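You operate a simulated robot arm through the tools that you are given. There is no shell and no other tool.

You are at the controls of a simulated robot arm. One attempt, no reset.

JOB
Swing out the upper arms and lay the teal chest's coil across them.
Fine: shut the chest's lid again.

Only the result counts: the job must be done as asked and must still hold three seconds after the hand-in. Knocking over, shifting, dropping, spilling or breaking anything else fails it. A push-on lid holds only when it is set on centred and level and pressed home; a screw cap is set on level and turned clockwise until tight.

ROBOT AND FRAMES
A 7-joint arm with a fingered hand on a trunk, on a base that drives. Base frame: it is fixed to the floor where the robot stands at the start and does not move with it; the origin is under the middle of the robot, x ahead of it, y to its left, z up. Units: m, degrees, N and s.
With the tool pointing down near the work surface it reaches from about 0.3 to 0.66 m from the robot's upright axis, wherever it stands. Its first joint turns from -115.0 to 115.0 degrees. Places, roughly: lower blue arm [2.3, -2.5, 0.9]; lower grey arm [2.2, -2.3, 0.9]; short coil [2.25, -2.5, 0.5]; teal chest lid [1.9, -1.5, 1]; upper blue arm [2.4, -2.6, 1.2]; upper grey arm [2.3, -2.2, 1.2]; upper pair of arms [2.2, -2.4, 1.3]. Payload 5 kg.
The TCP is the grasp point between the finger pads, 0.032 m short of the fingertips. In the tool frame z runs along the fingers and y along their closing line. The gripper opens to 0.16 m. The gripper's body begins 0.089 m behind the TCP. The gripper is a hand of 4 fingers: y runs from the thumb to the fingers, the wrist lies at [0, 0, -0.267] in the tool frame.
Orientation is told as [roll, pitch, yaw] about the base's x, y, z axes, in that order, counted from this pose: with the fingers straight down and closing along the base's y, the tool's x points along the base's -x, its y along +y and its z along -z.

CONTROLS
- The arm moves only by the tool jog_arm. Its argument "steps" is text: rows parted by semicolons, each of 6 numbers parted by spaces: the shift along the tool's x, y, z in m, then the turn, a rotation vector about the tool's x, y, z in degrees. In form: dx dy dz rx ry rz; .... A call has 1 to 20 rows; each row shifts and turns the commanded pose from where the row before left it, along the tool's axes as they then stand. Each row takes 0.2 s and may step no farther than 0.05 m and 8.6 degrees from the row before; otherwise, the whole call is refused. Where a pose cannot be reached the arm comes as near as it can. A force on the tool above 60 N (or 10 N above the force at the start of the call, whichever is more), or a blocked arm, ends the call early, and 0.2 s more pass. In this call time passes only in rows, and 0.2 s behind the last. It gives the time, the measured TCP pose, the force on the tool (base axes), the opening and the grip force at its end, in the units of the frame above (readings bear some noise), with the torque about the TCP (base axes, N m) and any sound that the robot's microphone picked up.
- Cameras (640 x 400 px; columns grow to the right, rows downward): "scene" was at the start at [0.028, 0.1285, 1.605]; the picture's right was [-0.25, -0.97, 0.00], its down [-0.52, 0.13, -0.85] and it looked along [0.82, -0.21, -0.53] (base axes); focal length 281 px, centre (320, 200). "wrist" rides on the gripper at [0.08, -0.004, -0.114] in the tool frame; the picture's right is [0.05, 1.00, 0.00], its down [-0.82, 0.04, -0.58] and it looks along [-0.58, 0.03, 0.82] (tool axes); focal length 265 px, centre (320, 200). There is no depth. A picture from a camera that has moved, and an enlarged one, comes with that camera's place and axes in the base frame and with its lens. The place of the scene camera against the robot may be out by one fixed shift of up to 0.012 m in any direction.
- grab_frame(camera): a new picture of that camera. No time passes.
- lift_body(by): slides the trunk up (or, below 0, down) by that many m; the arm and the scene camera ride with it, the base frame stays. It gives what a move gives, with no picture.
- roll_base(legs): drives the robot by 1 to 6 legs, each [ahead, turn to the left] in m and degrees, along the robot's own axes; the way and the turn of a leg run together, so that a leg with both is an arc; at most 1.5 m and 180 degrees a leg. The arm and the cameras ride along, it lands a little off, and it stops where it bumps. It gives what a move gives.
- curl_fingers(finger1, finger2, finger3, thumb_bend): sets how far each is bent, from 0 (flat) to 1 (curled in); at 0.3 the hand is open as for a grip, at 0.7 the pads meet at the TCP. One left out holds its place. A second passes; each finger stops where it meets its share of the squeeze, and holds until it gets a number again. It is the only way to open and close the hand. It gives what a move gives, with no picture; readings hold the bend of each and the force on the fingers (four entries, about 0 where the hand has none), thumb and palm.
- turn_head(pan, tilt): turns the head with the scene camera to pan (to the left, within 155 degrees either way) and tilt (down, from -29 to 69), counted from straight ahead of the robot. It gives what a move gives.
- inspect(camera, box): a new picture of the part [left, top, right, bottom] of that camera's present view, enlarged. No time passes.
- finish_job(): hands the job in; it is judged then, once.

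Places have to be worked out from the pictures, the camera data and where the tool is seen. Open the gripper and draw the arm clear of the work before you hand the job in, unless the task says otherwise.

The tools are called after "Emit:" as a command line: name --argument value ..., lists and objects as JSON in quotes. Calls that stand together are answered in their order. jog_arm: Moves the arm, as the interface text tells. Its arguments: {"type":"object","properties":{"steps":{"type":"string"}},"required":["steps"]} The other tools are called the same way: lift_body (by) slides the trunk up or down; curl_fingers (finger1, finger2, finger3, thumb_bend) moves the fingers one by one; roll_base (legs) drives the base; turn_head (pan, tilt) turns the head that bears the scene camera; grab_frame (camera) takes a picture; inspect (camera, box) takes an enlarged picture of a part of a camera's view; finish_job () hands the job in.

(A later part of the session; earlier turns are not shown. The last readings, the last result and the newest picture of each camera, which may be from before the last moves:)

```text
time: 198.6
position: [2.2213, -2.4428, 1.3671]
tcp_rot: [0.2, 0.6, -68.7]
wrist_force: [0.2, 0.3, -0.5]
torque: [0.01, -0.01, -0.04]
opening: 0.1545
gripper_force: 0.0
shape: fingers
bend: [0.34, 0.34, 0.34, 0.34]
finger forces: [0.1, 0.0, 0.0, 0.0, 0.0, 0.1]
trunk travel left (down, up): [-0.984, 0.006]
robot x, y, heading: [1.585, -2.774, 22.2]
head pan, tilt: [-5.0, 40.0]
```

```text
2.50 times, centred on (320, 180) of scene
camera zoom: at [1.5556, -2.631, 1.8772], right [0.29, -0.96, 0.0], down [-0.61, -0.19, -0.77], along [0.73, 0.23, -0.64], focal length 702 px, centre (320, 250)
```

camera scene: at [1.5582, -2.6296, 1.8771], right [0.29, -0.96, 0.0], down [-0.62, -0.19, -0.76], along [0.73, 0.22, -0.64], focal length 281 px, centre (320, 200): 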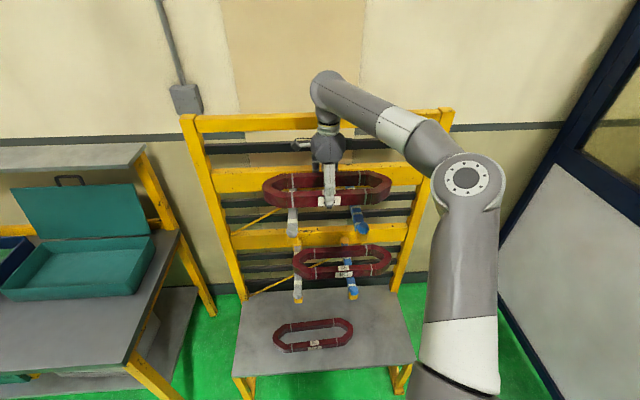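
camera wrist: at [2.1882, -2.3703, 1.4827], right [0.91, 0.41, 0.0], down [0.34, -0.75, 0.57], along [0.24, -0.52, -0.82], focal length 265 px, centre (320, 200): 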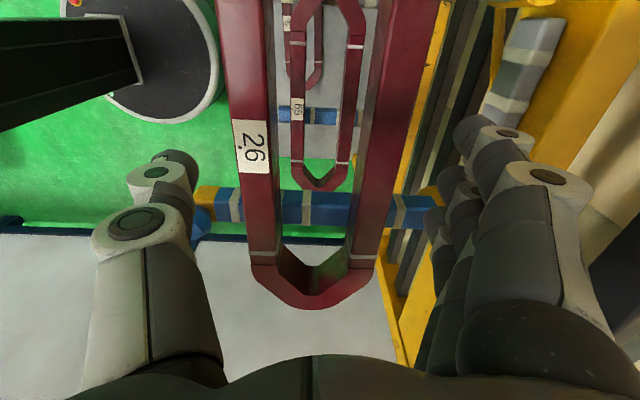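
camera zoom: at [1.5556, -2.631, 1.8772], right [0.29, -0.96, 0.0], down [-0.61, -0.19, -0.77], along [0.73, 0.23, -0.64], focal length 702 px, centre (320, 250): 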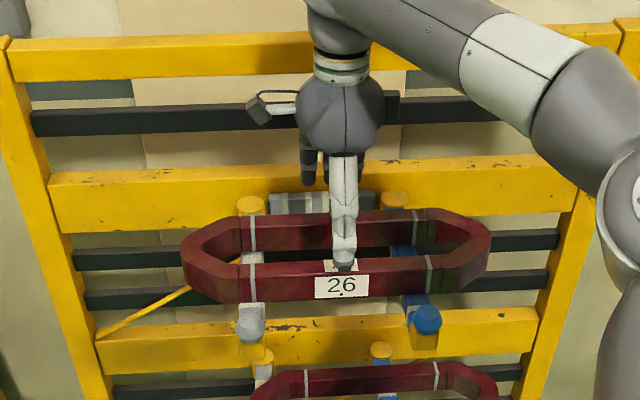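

Coil 26 lies square across both upper arms. I lift another 2 cm and back straight away, the fingers passing above the coil.

Emit:
jog_arm --steps "0 0 -0.012 0 0 0;0 0 -0.012 0 0 0"

Emit:
roll_base --legs '[[-0.5, 0]]'

Emit:
grab_frame --camera "scene"

Emit:
inspect --camera "scene" --box '[200, 60, 420, 230]'

```text
time: 199.2
position: [2.2209, -2.4415, 1.3923]
tcp_rot: [0.1, 0.6, -68.7]
wrist_force: [-0.3, -0.2, 0.6]
torque: [-0.01, 0.01, -0.03]
opening: 0.1542
gripper_force: 0.1
shape: fingers
bend: [0.34, 0.34, 0.34, 0.34]
finger forces: [0.0, 0.0, 0.0, 0.1, 0.0, 0.0]
trunk travel left (down, up): [-0.984, 0.006]
robot x, y, heading: [1.5878, -2.7729, 22.5]
head pan, tilt: [-5.0, 40.0]
```

```text
time: 202.1
position: [1.7571, -2.6276, 1.3922]
tcp_rot: [0.2, 0.6, -68.3]
wrist_force: [0.7, 0.3, 0.5]
torque: [0.04, 0.01, -0.02]
opening: 0.1545
gripper_force: 0.1
shape: fingers
bend: [0.34, 0.34, 0.34, 0.34]
finger forces: [0.0, 0.0, 0.0, 0.0, 0.1, 0.1]
trunk travel left (down, up): [-0.984, 0.006]
robot x, y, heading: [1.1265, -2.9605, 22.3]
head pan, tilt: [-5.0, 40.0]
```

```text
taken
camera scene: at [1.0932, -2.8198, 1.8772], right [0.3, -0.95, 0.0], down [-0.61, -0.19, -0.77], along [0.73, 0.23, -0.64], focal length 281 px, centre (320, 200)
```

scene: 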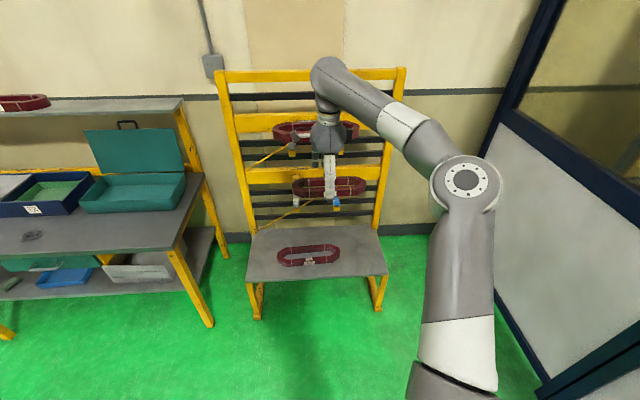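

```text
2.35 times, centred on (310, 145) of scene
camera zoom: at [1.0932, -2.8198, 1.8772], right [0.3, -0.95, 0.0], down [-0.61, -0.19, -0.77], along [0.73, 0.23, -0.64], focal length 660 px, centre (344, 329)
```

zoom: 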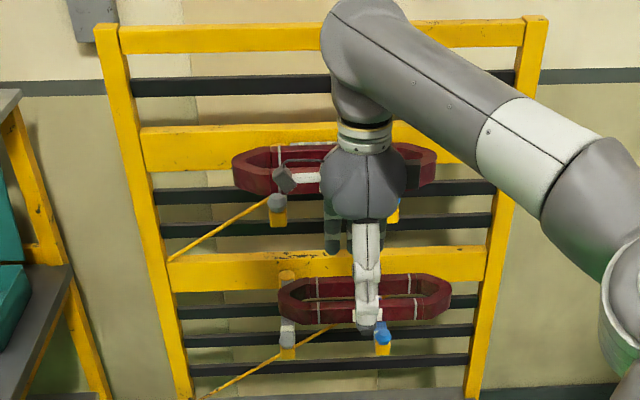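

The coil is safely placed. Now for the lid: I zoom in on the chest from here to see the lid's lean and the gap to the wall behind it.

Emit:
turn_head --pan 25 --tilt 30

Emit:
grab_frame --camera "scene"

```text
time: 203.1
position: [1.7582, -2.6278, 1.3906]
tcp_rot: [0.2, 0.6, -68.4]
wrist_force: [0.6, 0.1, 0.0]
torque: [-0.01, 0.0, 0.0]
opening: 0.1544
gripper_force: 0.0
shape: fingers
bend: [0.34, 0.34, 0.34, 0.34]
finger forces: [0.1, 0.0, 0.0, 0.1, 0.1, 0.0]
trunk travel left (down, up): [-0.984, 0.006]
robot x, y, heading: [1.1275, -2.9608, 22.6]
head pan, tilt: [25.0, 30.0]
```

```text
taken
camera scene: at [1.0741, -2.7784, 1.8925], right [0.74, -0.68, 0.0], down [-0.34, -0.37, -0.87], along [0.59, 0.64, -0.5], focal length 281 px, centre (320, 200)
```

scene: 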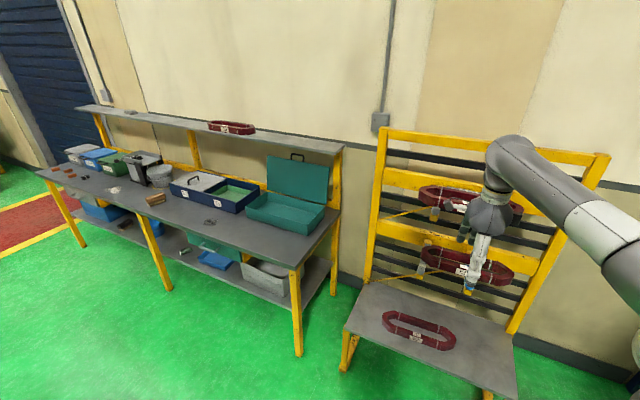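

Emit:
inspect --camera "scene" --box '[230, 120, 360, 250]'

Emit:
inspect --camera "scene" --box '[380, 170, 540, 300]'

```text
3.08 times, centred on (295, 185) of scene
camera zoom: at [1.0741, -2.7784, 1.8925], right [0.74, -0.68, 0.0], down [-0.34, -0.37, -0.87], along [0.59, 0.64, -0.5], focal length 864 px, centre (397, 246)
```

zoom: 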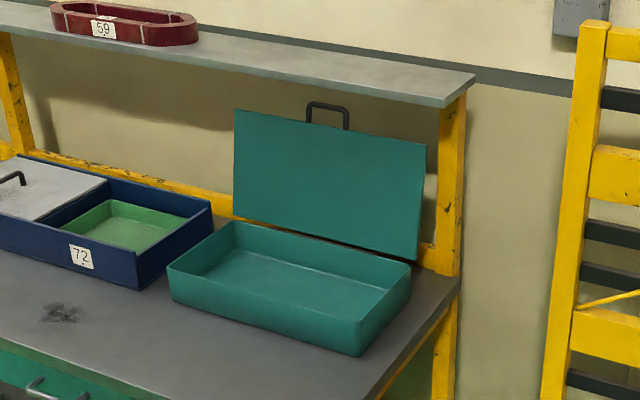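

```text
3.08 times, centred on (460, 235) of scene
camera zoom: at [1.0741, -2.7784, 1.8925], right [0.74, -0.68, 0.0], down [-0.34, -0.37, -0.87], along [0.59, 0.64, -0.5], focal length 864 px, centre (-111, 92)
```

zoom: 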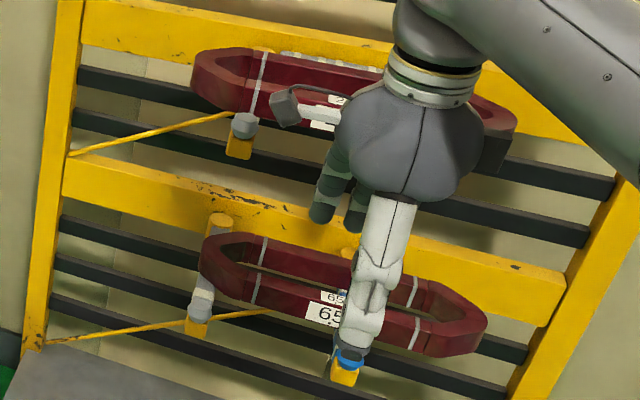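

The lid leans at about 103°, its top edge at n≈1.42, z≈1.19, with the shelf overhanging behind it. I'll hook my fingers over the lid's edge beside the handle and pull, so first I drive back to the chest.

Emit:
roll_base --legs '[[0, 90], [0.868, 0], [0, -90]]'

Emit:
jog_arm --steps "0 0.0185 -0.0013 -8.2 0 0;0 0.0185 -0.0013 -8.2 0 0;0 0.0185 -0.0013 -8.2 0 0;0 0.0185 -0.0013 -8.2 0 0;0 0.0185 -0.0013 -8.2 0 0;0 0.009 0 -4 0 0"

Emit:
turn_head --pan 0 --tilt 40

Emit:
grab_frame --camera "scene"

```text
time: 215.4
position: [1.4112, -1.8179, 1.3923]
tcp_rot: [0.2, 0.6, -67.9]
wrist_force: [0.1, 0.2, 0.7]
torque: [-0.03, -0.01, -0.01]
opening: 0.1542
gripper_force: 0.1
shape: fingers
bend: [0.34, 0.34, 0.34, 0.34]
finger forces: [0.0, 0.1, 0.1, 0.0, 0.0, 0.1]
trunk travel left (down, up): [-0.984, 0.006]
robot x, y, heading: [0.7845, -2.1556, 22.7]
head pan, tilt: [25.0, 30.0]
```

```text
time: 216.8
position: [1.4976, -1.784, 1.428]
tcp_rot: [45.2, 0.5, -68.0]
wrist_force: [0.8, 0.0, -0.7]
torque: [-0.02, 0.0, -0.01]
opening: 0.1547
gripper_force: 0.1
shape: fingers
bend: [0.34, 0.34, 0.34, 0.34]
finger forces: [0.1, 0.1, 0.0, 0.0, 0.0, 0.1]
trunk travel left (down, up): [-0.984, 0.006]
robot x, y, heading: [0.7848, -2.1594, 22.9]
head pan, tilt: [25.0, 30.0]
```

```text
time: 217.7
position: [1.4981, -1.7839, 1.4294]
tcp_rot: [45.1, 0.7, -68.0]
wrist_force: [-0.2, -0.4, 0.6]
torque: [-0.03, 0.01, 0.03]
opening: 0.1548
gripper_force: 0.0
shape: fingers
bend: [0.34, 0.34, 0.34, 0.34]
finger forces: [0.0, 0.0, 0.0, 0.0, 0.1, 0.0]
trunk travel left (down, up): [-0.984, 0.006]
robot x, y, heading: [0.7861, -2.1635, 23.1]
head pan, tilt: [0.0, 40.0]
```

```text
taken
camera scene: at [0.7466, -2.009, 1.8772], right [0.39, -0.92, 0.0], down [-0.59, -0.25, -0.77], along [0.71, 0.3, -0.64], focal length 281 px, centre (320, 200)
```

scene: 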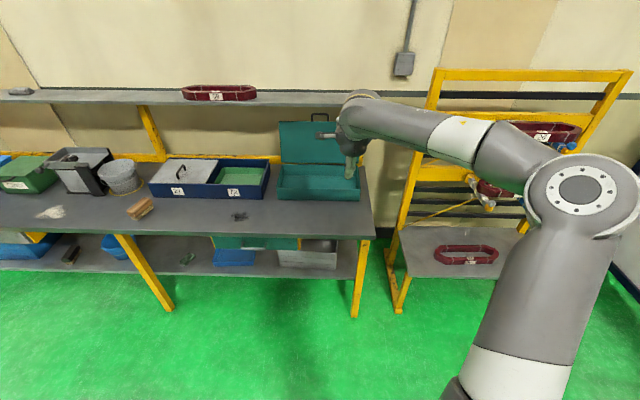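

The hand is pitched 45°. Before reaching over the lid I measure exactly where the shelf's front edge is, since a knuckle may have touched it earlier.

Emit:
inspect --camera "scene" --box '[240, 70, 380, 220]'

```text
2.67 times, centred on (310, 145) of scene
camera zoom: at [0.7466, -2.009, 1.8772], right [0.39, -0.92, 0.0], down [-0.59, -0.25, -0.77], along [0.71, 0.3, -0.64], focal length 748 px, centre (347, 347)
```

zoom: 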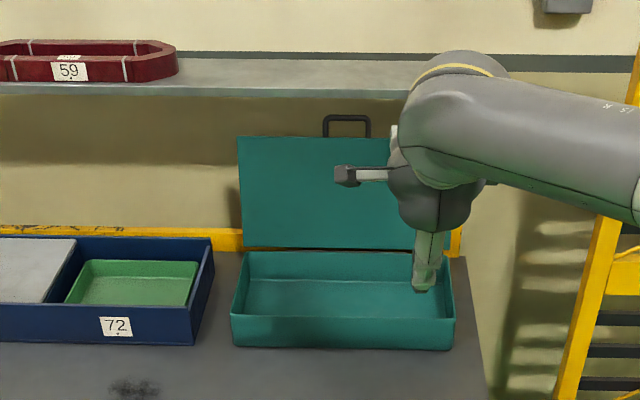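

The shelf's front edge is at n≈1.41 and z≈1.28–1.30, right over the lid's edge, so there's no room to hook over the top. Instead I'll hook behind the lid's free left edge, so I turn the hand level with the fingers to the left.

Emit:
jog_arm --steps "0 0 0 -7.5 0 0;0 0 0 -7.5 0 0;0 0 0 -7.5 0 0;0 0 0 -7.5 0 0;0 0 0 -7.5 0 0;0 0 0 -7.6 0 0;0 0 0 0 0 -8.2;0 0 0 0 0 -8.2;0 0 0 0 0 -8.2;0 0 0 0 0 -8.2;0 0 0 0 0 -8.2;0 0 0 0 0 -8.2;0 0 0 0 0 -8.2;0 0 0 0 0 -8.2;0 0 0 0 0 -8.2;0 0 0 0 0 -8.2;0 0 0 0 0 -8"

Emit:
roll_base --legs '[[0, 90], [0.3, 0], [0, -91]]'

Emit:
lift_body --by -0.25

Emit:
grab_frame --camera "scene"

Emit:
grab_frame --camera "wrist"

```text
time: 221.2
position: [1.4972, -1.7831, 1.4305]
tcp_rot: [124.9, -89.3, -102.9]
wrist_force: [0.2, 0.4, 0.2]
torque: [-0.02, -0.02, 0.01]
opening: 0.1548
gripper_force: 0.1
shape: fingers
bend: [0.34, 0.34, 0.34, 0.34]
finger forces: [0.0, 0.1, 0.0, 0.0, 0.1, 0.1]
trunk travel left (down, up): [-0.984, 0.006]
robot x, y, heading: [0.7802, -2.1542, 22.8]
head pan, tilt: [0.0, 40.0]
```

```text
time: 231.0
position: [1.3905, -1.5296, 1.4292]
tcp_rot: [116.4, -89.3, -96.3]
wrist_force: [0.3, -0.2, 0.0]
torque: [0.01, 0.0, 0.03]
opening: 0.1544
gripper_force: 0.0
shape: fingers
bend: [0.34, 0.34, 0.34, 0.34]
finger forces: [0.1, 0.0, 0.0, 0.0, 0.1, 0.0]
trunk travel left (down, up): [-0.984, 0.006]
robot x, y, heading: [0.6645, -1.8806, 21.0]
head pan, tilt: [0.0, 40.0]
```

```text
time: 233.6
position: [1.3923, -1.5295, 1.1789]
tcp_rot: [117.6, -89.4, -97.5]
wrist_force: [-0.6, -0.1, -0.1]
torque: [0.01, -0.02, -0.01]
opening: 0.1549
gripper_force: 0.1
shape: fingers
bend: [0.34, 0.34, 0.34, 0.34]
finger forces: [0.1, 0.0, 0.0, 0.0, 0.0, 0.1]
trunk travel left (down, up): [-0.734, 0.256]
robot x, y, heading: [0.6654, -1.8804, 20.9]
head pan, tilt: [0.0, 40.0]
```

```text
taken
camera scene: at [0.634, -1.7306, 1.6272], right [0.36, -0.93, 0.0], down [-0.6, -0.23, -0.77], along [0.72, 0.27, -0.64], focal length 281 px, centre (320, 200)
```

scene: 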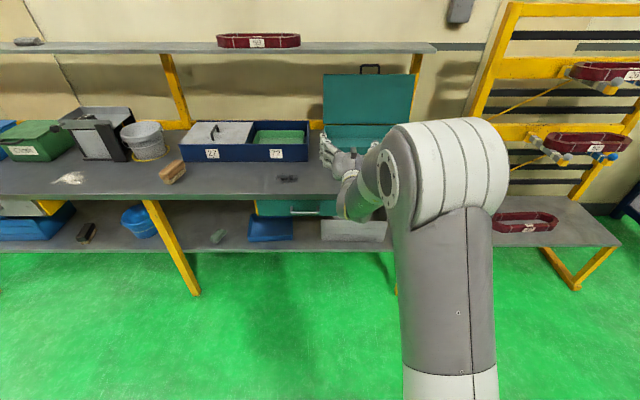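

```text
taken
camera wrist: at [1.2865, -1.5731, 1.0992], right [-0.34, 0.94, -0.04], down [-0.56, -0.17, 0.81], along [0.76, 0.3, 0.58], focal length 265 px, centre (320, 200)
```

wrist: 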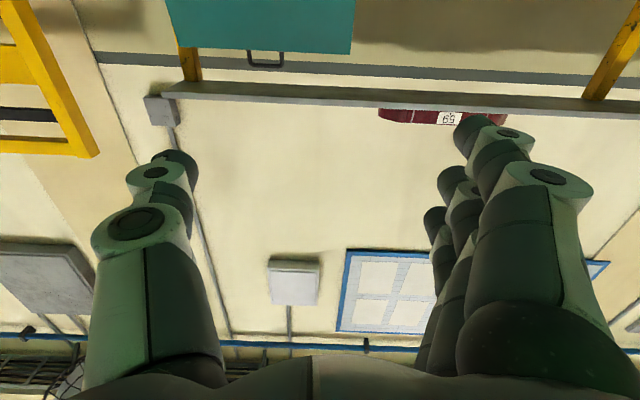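

The hand is level with its fingers on the left. I curl the thumb away so it can't hit the lid, straighten the heading, and extend the hand to the right height.

Emit:
curl_fingers --finger1 0.36 --finger2 0.36 --finger3 0.36 --thumb_bend 1.0

Emit:
roll_base --legs '[[0, 1.2]]'

Emit:
jog_arm --steps "0.03 0.018 0.032 0 0 0;0.03 0.018 0.033 0 0 0"

Emit:
grab_frame --camera "wrist"

Emit:
grab_frame --camera "scene"

```text
time: 234.6
position: [1.3915, -1.5306, 1.18]
tcp_rot: [117.1, -89.3, -96.9]
wrist_force: [0.0, -0.6, 0.8]
torque: [-0.01, 0.02, 0.01]
opening: 0.0623
gripper_force: 0.1
shape: fingers
bend: [0.36, 0.36, 0.36, 1.0]
finger forces: [0.0, 0.1, 0.1, 0.0, 0.0, 0.1]
trunk travel left (down, up): [-0.734, 0.256]
robot x, y, heading: [0.6642, -1.8834, 20.6]
head pan, tilt: [0.0, 40.0]
```

```text
time: 235.3
position: [1.3832, -1.5147, 1.1794]
tcp_rot: [118.0, -89.3, -96.7]
wrist_force: [0.4, 0.0, 0.3]
torque: [0.05, 0.0, -0.03]
opening: 0.0621
gripper_force: 0.1
shape: fingers
bend: [0.36, 0.36, 0.36, 1.0]
finger forces: [0.1, 0.0, 0.0, 0.1, 0.0, 0.1]
trunk travel left (down, up): [-0.734, 0.256]
robot x, y, heading: [0.6657, -1.8772, 22.3]
head pan, tilt: [0.0, 40.0]
```

```text
time: 235.9
position: [1.4327, -1.4556, 1.1192]
tcp_rot: [116.0, -89.3, -94.6]
wrist_force: [-0.3, 0.1, 0.5]
torque: [0.01, -0.02, -0.02]
opening: 0.0621
gripper_force: 0.0
shape: fingers
bend: [0.36, 0.36, 0.36, 1.0]
finger forces: [0.0, 0.0, 0.1, 0.0, 0.0, 0.1]
trunk travel left (down, up): [-0.734, 0.256]
robot x, y, heading: [0.6653, -1.8776, 22.1]
head pan, tilt: [0.0, 40.0]
```

```text
taken
camera wrist: at [1.3283, -1.5009, 1.0388], right [-0.36, 0.93, -0.04], down [-0.55, -0.18, 0.81], along [0.75, 0.32, 0.58], focal length 265 px, centre (320, 200)
```

wrist: 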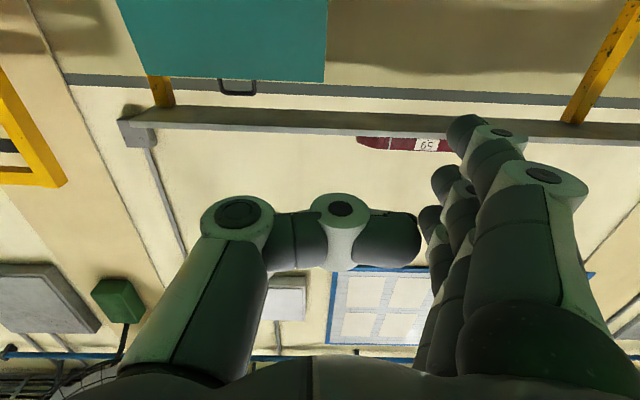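

```text
taken
camera scene: at [0.6316, -1.73, 1.6271], right [0.38, -0.93, 0.0], down [-0.6, -0.24, -0.77], along [0.71, 0.29, -0.64], focal length 281 px, centre (320, 200)
```

scene: 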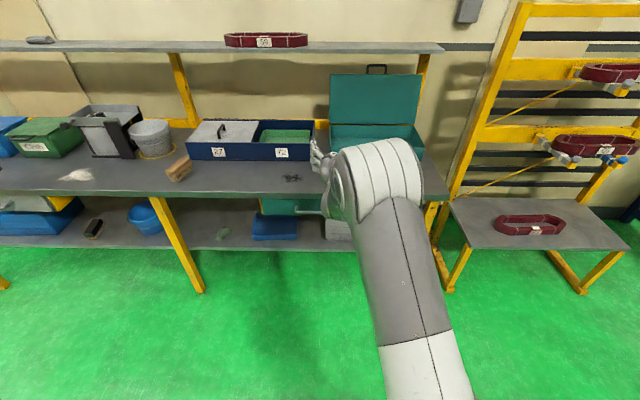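

The curled thumb stays behind the TCP plane, so it will clear the lid. I drive forward to just short of the lid's plane, with the fingers to the left of its left edge.

Emit:
roll_base --legs '[[0.53, 0]]'

Emit:
grab_frame --camera "wrist"

Emit:
grab_frame --camera "scene"

```text
time: 239.0
position: [1.9217, -1.2579, 1.1204]
tcp_rot: [115.3, -89.3, -94.0]
wrist_force: [0.7, 0.0, 0.5]
torque: [0.0, -0.02, -0.01]
opening: 0.0622
gripper_force: 0.0
shape: fingers
bend: [0.36, 0.36, 0.36, 1.0]
finger forces: [0.0, 0.1, 0.0, 0.1, 0.0, 0.1]
trunk travel left (down, up): [-0.734, 0.256]
robot x, y, heading: [1.1536, -1.6783, 22.0]
head pan, tilt: [0.0, 40.0]
```

```text
taken
camera wrist: at [1.8179, -1.3035, 1.0396], right [-0.36, 0.93, -0.04], down [-0.55, -0.18, 0.81], along [0.75, 0.32, 0.58], focal length 265 px, centre (320, 200)
```

wrist: 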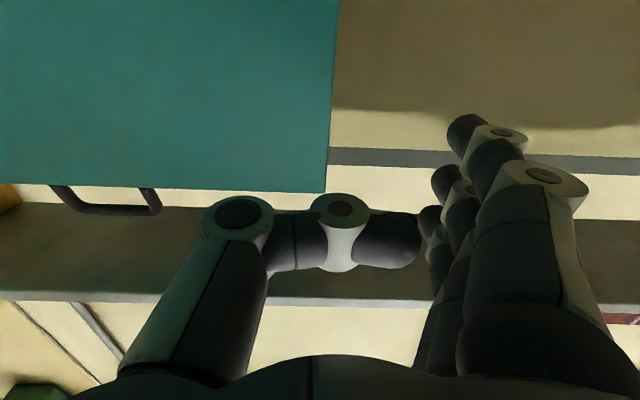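

```text
taken
camera scene: at [1.121, -1.5318, 1.6272], right [0.38, -0.93, 0.0], down [-0.6, -0.24, -0.77], along [0.71, 0.29, -0.64], focal length 281 px, centre (320, 200)
```

scene: 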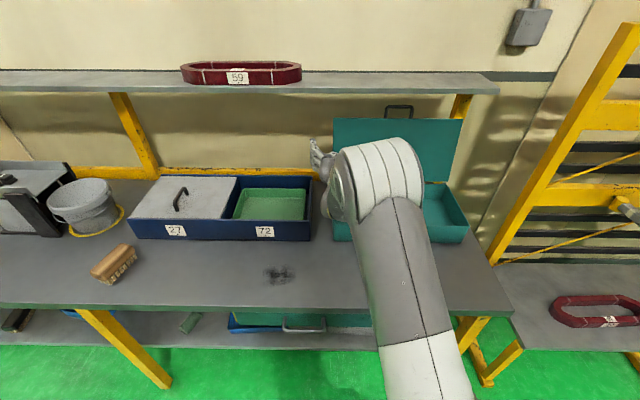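

The lid's left edge is at b≈1.877, 9 mm to the left of the TCP line, and the open fingers are well clear of it. I shift 2 cm right and drive forward 9.5 cm so the fingertips pass behind the lid.

Emit:
jog_arm --steps "0 -0.02 0 0 0 0"

Emit:
roll_base --legs '[[0.095, 0]]'

Emit:
grab_frame --camera "wrist"

Emit:
inspect --camera "scene" --box '[280, 80, 480, 240]'

```text
time: 239.4
position: [1.9301, -1.2777, 1.1199]
tcp_rot: [117.7, -89.3, -96.4]
wrist_force: [0.3, 0.7, 0.4]
torque: [0.0, -0.02, 0.04]
opening: 0.0622
gripper_force: 0.1
shape: fingers
bend: [0.36, 0.36, 0.36, 1.0]
finger forces: [0.0, 0.0, 0.0, 0.1, 0.0, 0.0]
trunk travel left (down, up): [-0.734, 0.256]
robot x, y, heading: [1.1551, -1.6789, 22.0]
head pan, tilt: [0.0, 40.0]
```

```text
time: 240.5
position: [2.0187, -1.2414, 1.1181]
tcp_rot: [110.8, -89.4, -89.6]
wrist_force: [0.8, 0.1, 0.3]
torque: [0.04, -0.06, 0.03]
opening: 0.062
gripper_force: 0.0
shape: fingers
bend: [0.36, 0.36, 0.36, 1.0]
finger forces: [0.0, 0.0, 0.0, 0.1, 0.1, 0.0]
trunk travel left (down, up): [-0.734, 0.256]
robot x, y, heading: [1.2415, -1.6452, 22.1]
head pan, tilt: [0.0, 40.0]
```

```text
taken
camera wrist: at [1.9136, -1.2867, 1.0387], right [-0.36, 0.93, -0.04], down [-0.55, -0.18, 0.81], along [0.75, 0.32, 0.58], focal length 265 px, centre (320, 200)
```

wrist: 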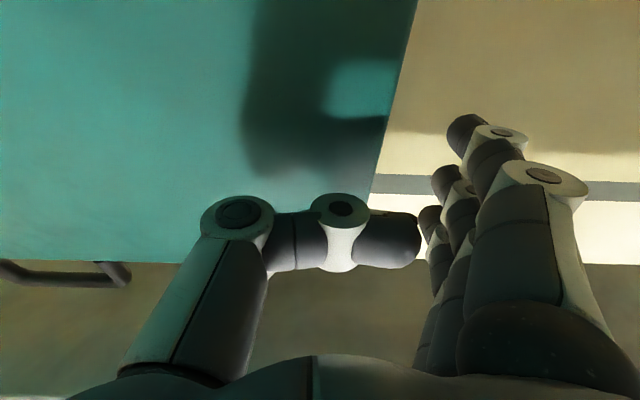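

```text
2.50 times, centred on (380, 160) of scene
camera zoom: at [1.2096, -1.4958, 1.6271], right [0.38, -0.93, 0.0], down [-0.6, -0.24, -0.77], along [0.71, 0.29, -0.64], focal length 702 px, centre (170, 300)
```

zoom: 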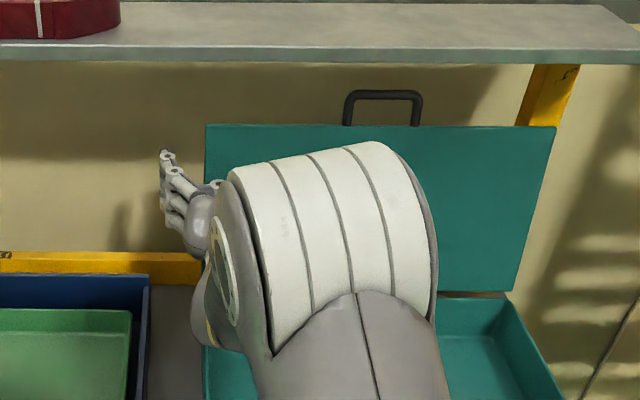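

The fingertips are now about 3–4 cm beyond the lid's plane, just left of its edge. I curl them in behind the edge.

Emit:
curl_fingers --finger1 0.7 --finger2 0.7 --finger3 0.7

Emit:
grab_frame --camera "wrist"

Emit:
inspect --camera "scene" --box '[300, 100, 400, 180]'

```text
time: 241.5
position: [2.016, -1.2394, 1.1199]
tcp_rot: [127.1, -89.3, -105.6]
wrist_force: [-6.4, 19.7, 3.9]
torque: [-0.02, -0.08, 0.28]
opening: 0.045
gripper_force: 7.9
shape: fingers
bend: [0.66, 0.66, 0.62, 1.0]
finger forces: [6.3, 0.1, 9.9, 0.0, 0.0, 0.0]
trunk travel left (down, up): [-0.734, 0.256]
robot x, y, heading: [1.2404, -1.6466, 22.1]
head pan, tilt: [0.0, 40.0]
```

```text
taken
camera wrist: at [1.9114, -1.2839, 1.0398], right [-0.37, 0.93, -0.04], down [-0.56, -0.18, 0.81], along [0.75, 0.32, 0.58], focal length 265 px, centre (320, 200)
```

wrist: 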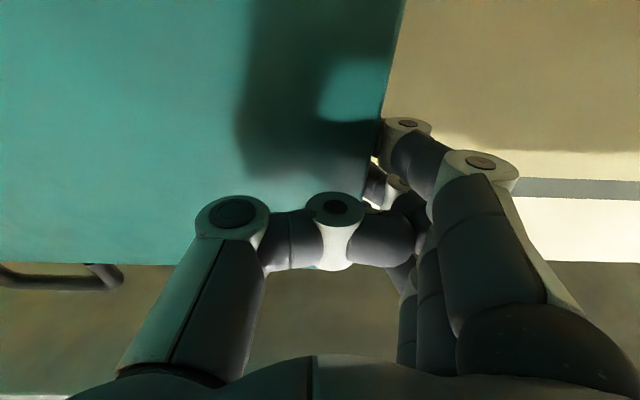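

```text
5.00 times, centred on (350, 140) of scene
camera zoom: at [1.2066, -1.4935, 1.6269], right [0.38, -0.93, 0.0], down [-0.59, -0.24, -0.77], along [0.71, 0.29, -0.64], focal length 1403 px, centre (170, 500)
```

zoom: 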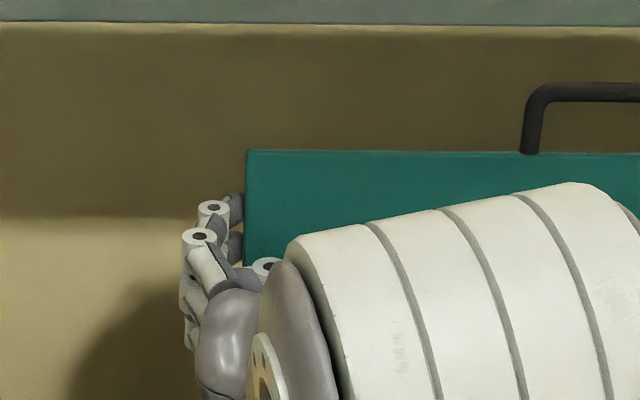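

The fingers met the lid's edge at 0.62–0.66 bend, with only about 1 cm of overlap behind it. I open a bit, move 12 mm right and 8 mm deeper, and curl again for a better hook.

Emit:
curl_fingers --finger1 0.44 --finger2 0.44 --finger3 0.44

Emit:
jog_arm --steps "0 -0.012 0.008 0 0 0"

Emit:
curl_fingers --finger1 0.72 --finger2 0.72 --finger3 0.72

Emit:
grab_frame --camera "wrist"

```text
time: 242.5
position: [2.0179, -1.2431, 1.119]
tcp_rot: [115.3, -89.4, -94.1]
wrist_force: [-0.5, -0.3, 0.6]
torque: [0.01, -0.01, -0.01]
opening: 0.0556
gripper_force: 0.0
shape: fingers
bend: [0.44, 0.44, 0.44, 1.0]
finger forces: [0.1, 0.0, 0.0, 0.0, 0.0, 0.0]
trunk travel left (down, up): [-0.734, 0.256]
robot x, y, heading: [1.2497, -1.6454, 22.2]
head pan, tilt: [0.0, 40.0]
```

```text
time: 242.9
position: [2.0287, -1.2509, 1.1198]
tcp_rot: [112.8, -89.3, -91.6]
wrist_force: [1.0, 0.0, 1.0]
torque: [-0.01, 0.03, 0.04]
opening: 0.056
gripper_force: 0.1
shape: fingers
bend: [0.44, 0.44, 0.44, 1.0]
finger forces: [0.1, 0.1, 0.1, 0.0, 0.0, 0.0]
trunk travel left (down, up): [-0.734, 0.256]
robot x, y, heading: [1.2399, -1.6441, 22.4]
head pan, tilt: [0.0, 40.0]
```

```text
time: 243.9
position: [2.0252, -1.2445, 1.1204]
tcp_rot: [129.0, -89.4, -107.4]
wrist_force: [-9.5, 29.4, 5.2]
torque: [0.06, 0.12, -0.04]
opening: 0.0445
gripper_force: 13.7
shape: fingers
bend: [0.7, 0.7, 0.67, 1.0]
finger forces: [12.5, 0.7, 13.7, 0.0, 0.0, 0.0]
trunk travel left (down, up): [-0.734, 0.256]
robot x, y, heading: [1.2412, -1.6499, 22.2]
head pan, tilt: [0.0, 40.0]
```

```text
taken
camera wrist: at [1.9217, -1.2896, 1.0397], right [-0.37, 0.93, -0.04], down [-0.55, -0.18, 0.81], along [0.75, 0.32, 0.58], focal length 265 px, centre (320, 200)
```

wrist: 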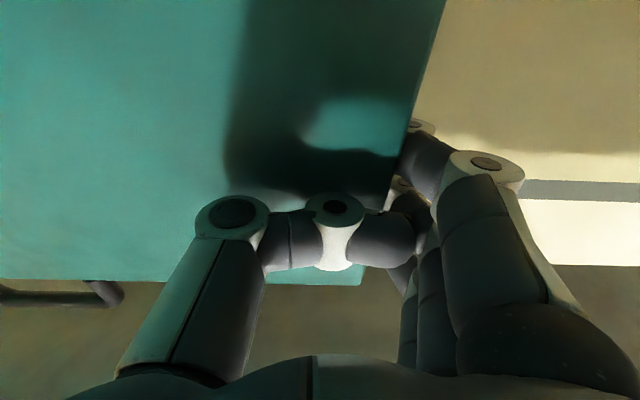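

The finger joints are now partly hidden behind the lid, so the hook is good. The sideways squeeze of 31 N is unnecessary, so I ease the fingers to 0.63.

Emit:
curl_fingers --finger1 0.63 --finger2 0.63 --finger3 0.62

Emit:
inspect --camera "scene" --box '[280, 80, 480, 240]'

```text
time: 244.9
position: [2.0287, -1.2491, 1.1194]
tcp_rot: [117.7, -89.4, -96.5]
wrist_force: [-6.0, 12.7, 1.1]
torque: [-0.04, 0.06, 0.1]
opening: 0.047
gripper_force: 5.9
shape: fingers
bend: [0.61, 0.6, 0.58, 1.0]
finger forces: [5.2, 0.1, 6.1, 0.0, 0.0, 0.0]
trunk travel left (down, up): [-0.734, 0.256]
robot x, y, heading: [1.2465, -1.6448, 22.1]
head pan, tilt: [0.0, 40.0]
```

```text
2.50 times, centred on (380, 160) of scene
camera zoom: at [1.207, -1.4941, 1.6269], right [0.38, -0.93, 0.0], down [-0.6, -0.24, -0.77], along [0.71, 0.29, -0.64], focal length 702 px, centre (170, 300)
```

zoom: 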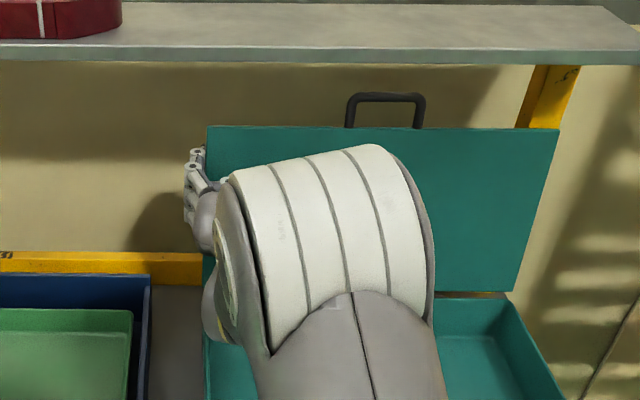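

The chest hasn't shifted. Now I pull gently by backing the base 5 cm and check.

Emit:
roll_base --legs '[[-0.05, 0]]'

Emit:
inspect --camera "scene" --box '[280, 80, 480, 240]'

Emit:
grab_frame --camera "wrist"

```text
time: 245.9
position: [1.9827, -1.2681, 1.1204]
tcp_rot: [122.1, -89.4, -100.9]
wrist_force: [-3.8, 15.0, 2.2]
torque: [0.22, -0.12, -0.14]
opening: 0.0478
gripper_force: 7.6
shape: fingers
bend: [0.58, 0.6, 0.6, 1.0]
finger forces: [8.8, 0.0, 5.3, 0.0, 1.6, 0.1]
trunk travel left (down, up): [-0.734, 0.256]
robot x, y, heading: [1.2001, -1.6625, 21.9]
head pan, tilt: [0.0, 40.0]
```

```text
2.50 times, centred on (380, 160) of scene
camera zoom: at [1.1613, -1.5125, 1.627], right [0.37, -0.93, 0.0], down [-0.6, -0.24, -0.77], along [0.71, 0.29, -0.64], focal length 702 px, centre (170, 300)
```

zoom: 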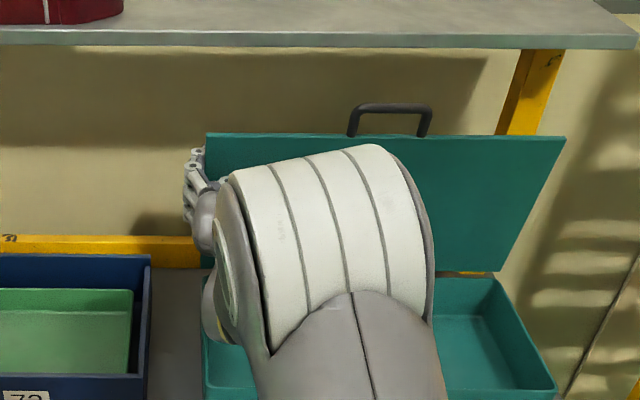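

```text
taken
camera wrist: at [1.8777, -1.3126, 1.0394], right [-0.36, 0.93, -0.04], down [-0.55, -0.18, 0.81], along [0.75, 0.32, 0.58], focal length 265 px, centre (320, 200)
```

wrist: 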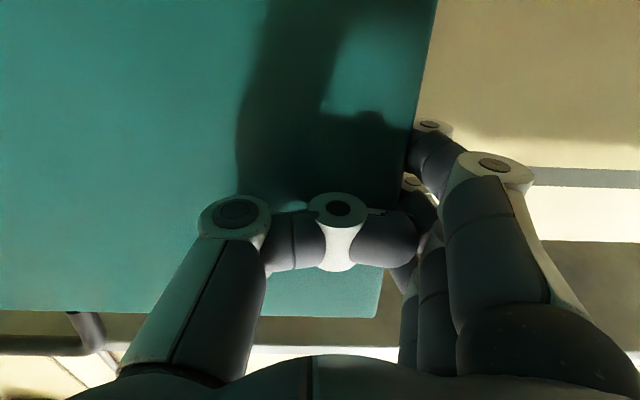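

The lid follows, now about vertical. I keep pulling.

Emit:
roll_base --legs '[[-0.06, 0]]'

Emit:
inspect --camera "scene" --box '[280, 60, 480, 220]'

Emit:
grab_frame --camera "wrist"

```text
time: 246.8
position: [1.9253, -1.2885, 1.1179]
tcp_rot: [117.4, -89.4, -96.0]
wrist_force: [-1.5, 17.2, -7.4]
torque: [0.1, -0.12, -0.16]
opening: 0.0496
gripper_force: 10.2
shape: fingers
bend: [0.54, 0.61, 0.61, 1.0]
finger forces: [11.0, 0.4, 3.7, 0.1, 5.2, 0.1]
trunk travel left (down, up): [-0.734, 0.256]
robot x, y, heading: [1.1412, -1.6858, 22.1]
head pan, tilt: [0.0, 40.0]
```

```text
2.50 times, centred on (380, 140) of scene
camera zoom: at [1.1065, -1.5343, 1.6269], right [0.38, -0.93, 0.0], down [-0.6, -0.24, -0.77], along [0.71, 0.29, -0.64], focal length 702 px, centre (170, 350)
```

zoom: 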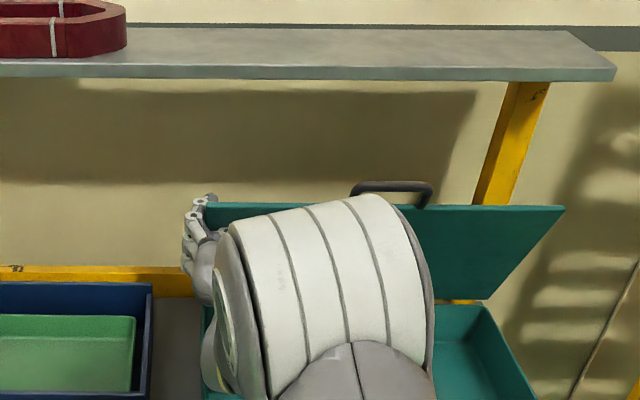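

```text
taken
camera wrist: at [1.822, -1.3332, 1.0386], right [-0.36, 0.93, -0.04], down [-0.55, -0.18, 0.81], along [0.75, 0.32, 0.58], focal length 265 px, centre (320, 200)
```

wrist: 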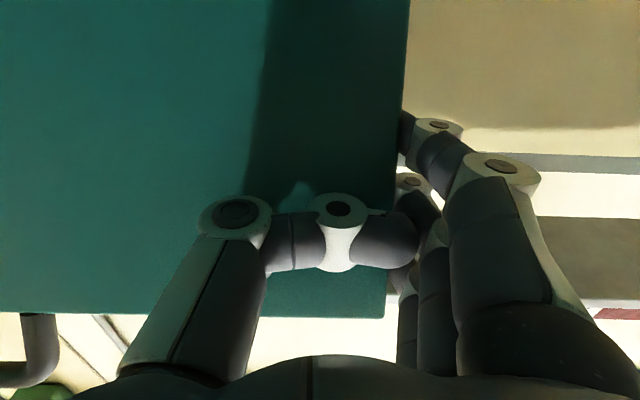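

The lid is at about 67°. One more 3 cm pull, and then I unhook.

Emit:
roll_base --legs '[[-0.03, 0]]'

Emit:
curl_fingers --finger1 0.36 --finger2 0.36 --finger3 0.36

Emit:
grab_frame --camera "wrist"

Emit:
inspect --camera "scene" --box '[280, 60, 480, 220]'

```text
time: 247.7
position: [1.8956, -1.2992, 1.1215]
tcp_rot: [130.0, -89.3, -108.3]
wrist_force: [-5.7, 16.5, 0.6]
torque: [0.4, -0.02, 0.13]
opening: 0.05
gripper_force: 9.3
shape: fingers
bend: [0.54, 0.6, 0.61, 1.0]
finger forces: [11.3, 2.4, 2.0, 0.0, 3.7, 0.0]
trunk travel left (down, up): [-0.734, 0.256]
robot x, y, heading: [1.1097, -1.6995, 22.1]
head pan, tilt: [0.0, 40.0]
```

```text
time: 248.7
position: [1.8966, -1.3003, 1.1218]
tcp_rot: [124.7, -89.3, -103.1]
wrist_force: [-0.1, 0.0, -0.9]
torque: [0.0, -0.05, 0.01]
opening: 0.0624
gripper_force: 1.0
shape: fingers
bend: [0.36, 0.36, 0.36, 1.0]
finger forces: [0.1, 0.1, 0.0, 0.0, 1.3, 0.0]
trunk travel left (down, up): [-0.734, 0.256]
robot x, y, heading: [1.1141, -1.6952, 21.9]
head pan, tilt: [0.0, 40.0]
```

```text
taken
camera wrist: at [1.7935, -1.3452, 1.0403], right [-0.37, 0.93, -0.04], down [-0.55, -0.18, 0.81], along [0.75, 0.32, 0.58], focal length 265 px, centre (320, 200)
```

wrist: 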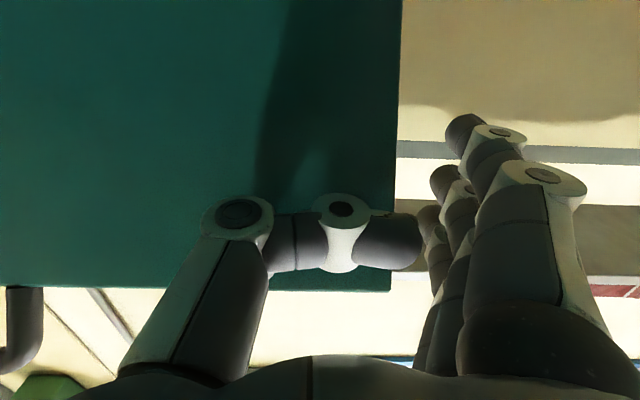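

```text
2.50 times, centred on (380, 140) of scene
camera zoom: at [1.0779, -1.5489, 1.6272], right [0.38, -0.93, 0.0], down [-0.6, -0.24, -0.77], along [0.71, 0.29, -0.64], focal length 702 px, centre (170, 350)
```

zoom: 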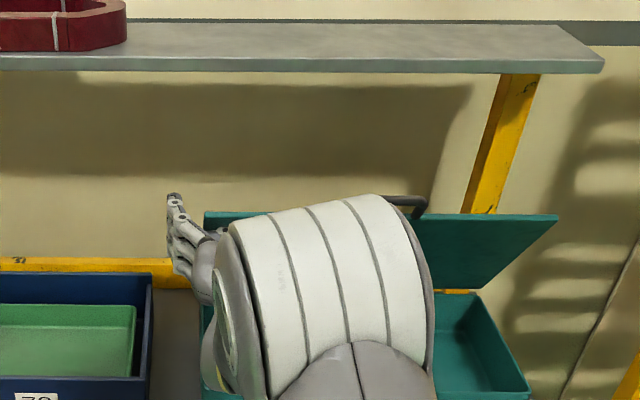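

The fingers are open, and the lid is at about 60° and barely touching the thumb. I back away to see whether it stays.

Emit:
roll_base --legs '[[-0.3, 0]]'

Emit:
inspect --camera "scene" --box '[260, 60, 500, 240]'

```text
time: 250.7
position: [1.6199, -1.4157, 1.1206]
tcp_rot: [127.3, -89.2, -105.9]
wrist_force: [-0.2, -0.4, 0.3]
torque: [0.02, 0.03, 0.01]
opening: 0.0622
gripper_force: 0.0
shape: fingers
bend: [0.36, 0.36, 0.36, 1.0]
finger forces: [0.0, 0.0, 0.0, 0.1, 0.0, 0.1]
trunk travel left (down, up): [-0.734, 0.256]
robot x, y, heading: [0.8314, -1.806, 22.0]
head pan, tilt: [0.0, 40.0]
```

```text
2.22 times, centred on (380, 150) of scene
camera zoom: at [0.7988, -1.6622, 1.6272], right [0.37, -0.93, 0.0], down [-0.6, -0.24, -0.77], along [0.71, 0.29, -0.64], focal length 624 px, centre (187, 311)
```

zoom: 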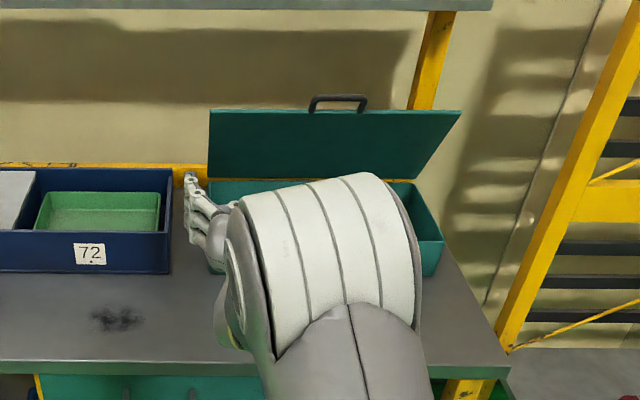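

The lid holds at about 60° by itself. From here, pressing straight down on it will close it, so I raise the trunk and swing the hand to point down in its natural orientation with the fingers closed.

Emit:
lift_body --by 0.25

Emit:
curl_fingers --finger1 0.72 --finger2 0.72 --finger3 0.72 --thumb_bend 0.72

Emit:
jog_arm --steps "0.0381 0 -0.0027 0 8.2 0;0.0381 0 -0.0027 0 8.2 0;0.0381 0 -0.0027 0 8.2 0;0.0381 0 -0.0027 0 8.2 0;0.0381 0 -0.0027 0 8.2 0;0.0381 0 -0.0027 0 8.2 0;0.0381 0 -0.0027 0 8.2 0;0.0381 0 -0.0027 0 8.2 0;0.0381 0 -0.0027 0 8.2 0;0.0381 0 -0.0027 0 8.2 0;0.037 0 -0.0027 0 8 0"

Emit:
grab_frame --camera "scene"

```text
time: 253.3
position: [1.6185, -1.4141, 1.3708]
tcp_rot: [125.0, -89.2, -103.5]
wrist_force: [-0.8, -1.8, -0.2]
torque: [0.03, -0.04, 0.0]
opening: 0.0622
gripper_force: 0.1
shape: fingers
bend: [0.36, 0.36, 0.36, 1.0]
finger forces: [0.0, 0.0, 0.1, 0.1, 0.0, 0.0]
trunk travel left (down, up): [-0.984, 0.006]
robot x, y, heading: [0.8354, -1.8087, 21.9]
head pan, tilt: [0.0, 40.0]
```

```text
time: 254.3
position: [1.6197, -1.414, 1.371]
tcp_rot: [125.5, -89.3, -104.1]
wrist_force: [0.4, -0.6, -1.4]
torque: [0.0, 0.03, -0.02]
opening: 0.0191
gripper_force: 0.1
shape: fingers
bend: [0.72, 0.71, 0.72, 0.72]
finger forces: [0.1, 0.0, 0.0, 0.0, 0.0, 0.0]
trunk travel left (down, up): [-0.984, 0.006]
robot x, y, heading: [0.8344, -1.8103, 22.0]
head pan, tilt: [0.0, 40.0]
```

```text
time: 256.7
position: [1.3713, -1.5097, 1.1029]
tcp_rot: [0.6, -0.3, 21.4]
wrist_force: [-0.6, 0.3, 0.4]
torque: [0.0, -0.01, -0.02]
opening: 0.0191
gripper_force: 0.1
shape: fingers
bend: [0.72, 0.71, 0.72, 0.72]
finger forces: [0.0, 0.0, 0.1, 0.0, 0.0, 0.0]
trunk travel left (down, up): [-0.984, 0.006]
robot x, y, heading: [0.8343, -1.8121, 21.8]
head pan, tilt: [0.0, 40.0]
```

```text
taken
camera scene: at [0.7995, -1.6621, 1.8772], right [0.37, -0.93, 0.0], down [-0.6, -0.24, -0.77], along [0.71, 0.29, -0.64], focal length 281 px, centre (320, 200)
```

scene: 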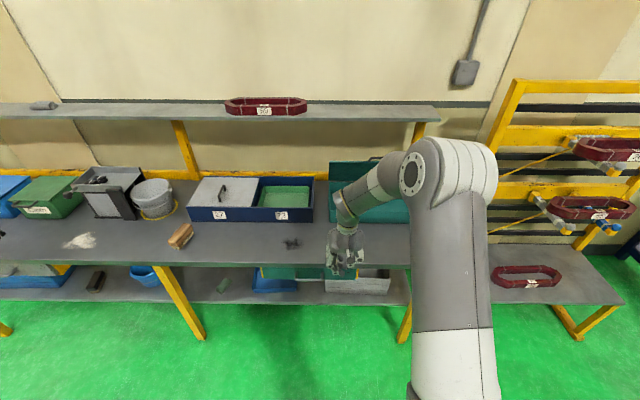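

The hand points down in its natural posture. I raise and extend it a bit, then drive forward so it comes above the lid, to the left of the handle.

Emit:
jog_arm --steps "-0.02 -0.019 -0.0375 0 0 0;-0.02 -0.019 -0.0375 0 0 0;-0.02 -0.019 -0.0375 0 0 0;-0.02 -0.019 -0.0375 0 0 0"

Emit:
roll_base --legs '[[0.43, 0]]'

Emit:
grab_frame --camera "wrist"

Emit:
grab_frame --camera "scene"

```text
time: 257.7
position: [1.4737, -1.5515, 1.2525]
tcp_rot: [0.6, -0.4, 21.6]
wrist_force: [-1.1, 0.1, -0.6]
torque: [0.03, 0.0, 0.01]
opening: 0.0189
gripper_force: 0.0
shape: fingers
bend: [0.72, 0.71, 0.72, 0.72]
finger forces: [0.1, 0.0, 0.0, 0.1, 0.0, 0.1]
trunk travel left (down, up): [-0.984, 0.006]
robot x, y, heading: [0.836, -1.8099, 22.3]
head pan, tilt: [0.0, 40.0]
```

```text
time: 260.3
position: [1.8747, -1.388, 1.252]
tcp_rot: [0.5, -0.4, 21.6]
wrist_force: [0.8, 0.9, -0.3]
torque: [-0.01, 0.05, 0.0]
opening: 0.0191
gripper_force: 0.2
shape: fingers
bend: [0.72, 0.71, 0.72, 0.72]
finger forces: [0.0, 0.1, 0.1, 0.1, 0.1, 0.1]
trunk travel left (down, up): [-0.984, 0.006]
robot x, y, heading: [1.2355, -1.6493, 22.2]
head pan, tilt: [0.0, 40.0]
```

```text
taken
camera wrist: at [1.8017, -1.4238, 1.3651], right [-0.42, 0.91, 0.01], down [0.74, 0.33, 0.58], along [0.53, 0.25, -0.81], focal length 265 px, centre (320, 200)
```

wrist: 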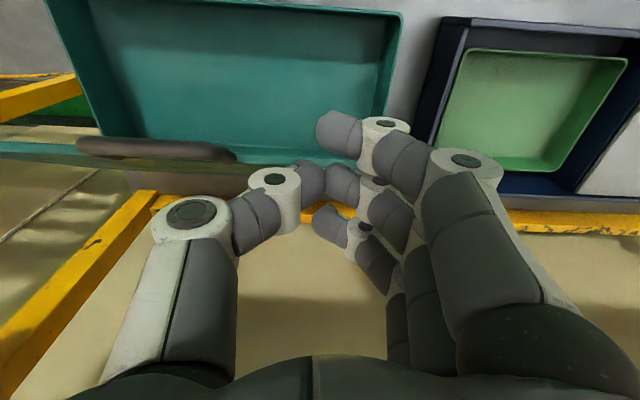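

```text
taken
camera scene: at [1.2017, -1.4989, 1.8772], right [0.38, -0.93, 0.0], down [-0.6, -0.24, -0.77], along [0.71, 0.29, -0.64], focal length 281 px, centre (320, 200)
```

scene: 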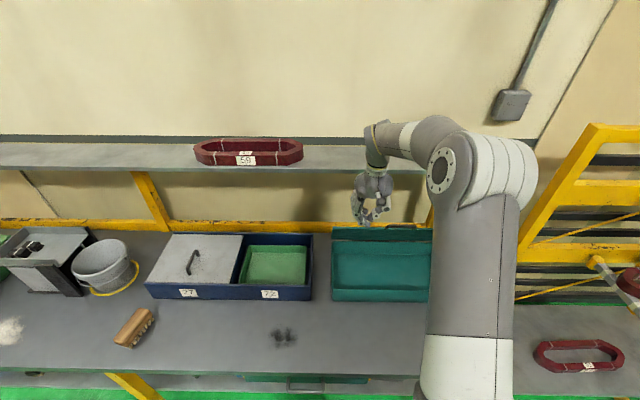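

The hand is above the lid edge (n≈1.24, z≈1.16), to the left of the handle. I shift 1.5 cm forward and press down in steps.

Emit:
jog_arm --steps "-0.015 0 0.02 0 0 0;0 0 0.02 0 0 0;0 0 0.015 0 0 0;0 0 0.015 0 0 0;0 0 0.015 0 0 0"

Emit:
grab_frame --camera "wrist"

Emit:
inspect --camera "scene" --box '[290, 160, 470, 320]'

```text
time: 261.5
position: [1.8814, -1.3866, 1.1822]
tcp_rot: [0.8, -0.8, 21.1]
wrist_force: [-27.8, -13.5, 39.7]
torque: [-0.44, 0.53, -0.08]
opening: 0.0187
gripper_force: 28.2
shape: fingers
bend: [0.72, 0.72, 0.72, 0.73]
finger forces: [0.0, 20.1, 0.0, 0.1, 36.4, 0.1]
trunk travel left (down, up): [-0.984, 0.006]
robot x, y, heading: [1.2355, -1.6475, 22.4]
head pan, tilt: [0.0, 40.0]
stopped in row 5: the force on the tool passed its limit at 71 N (the readings are from after the stop); the commanded pose is now the measured one
```

```text
taken
camera wrist: at [1.8075, -1.4213, 1.2958], right [-0.41, 0.91, 0.01], down [0.74, 0.32, 0.59], along [0.53, 0.25, -0.81], focal length 265 px, centre (320, 200)
```

wrist: 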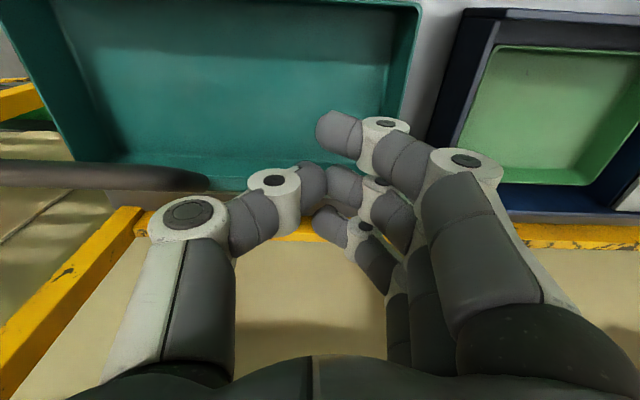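

```text
2.50 times, centred on (380, 240) of scene
camera zoom: at [1.1906, -1.5038, 1.8781], right [0.38, -0.93, 0.0], down [-0.59, -0.24, -0.77], along [0.71, 0.29, -0.64], focal length 702 px, centre (170, 100)
```

zoom: 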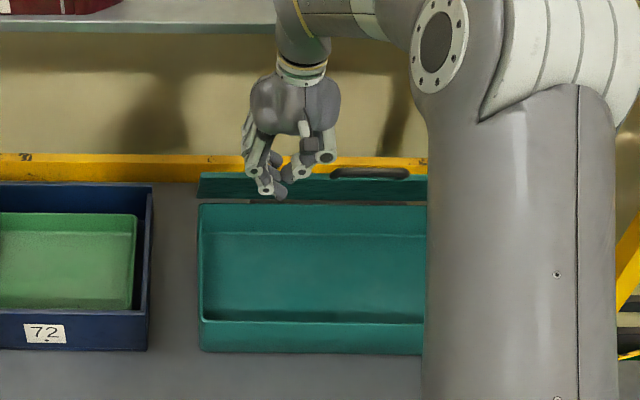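

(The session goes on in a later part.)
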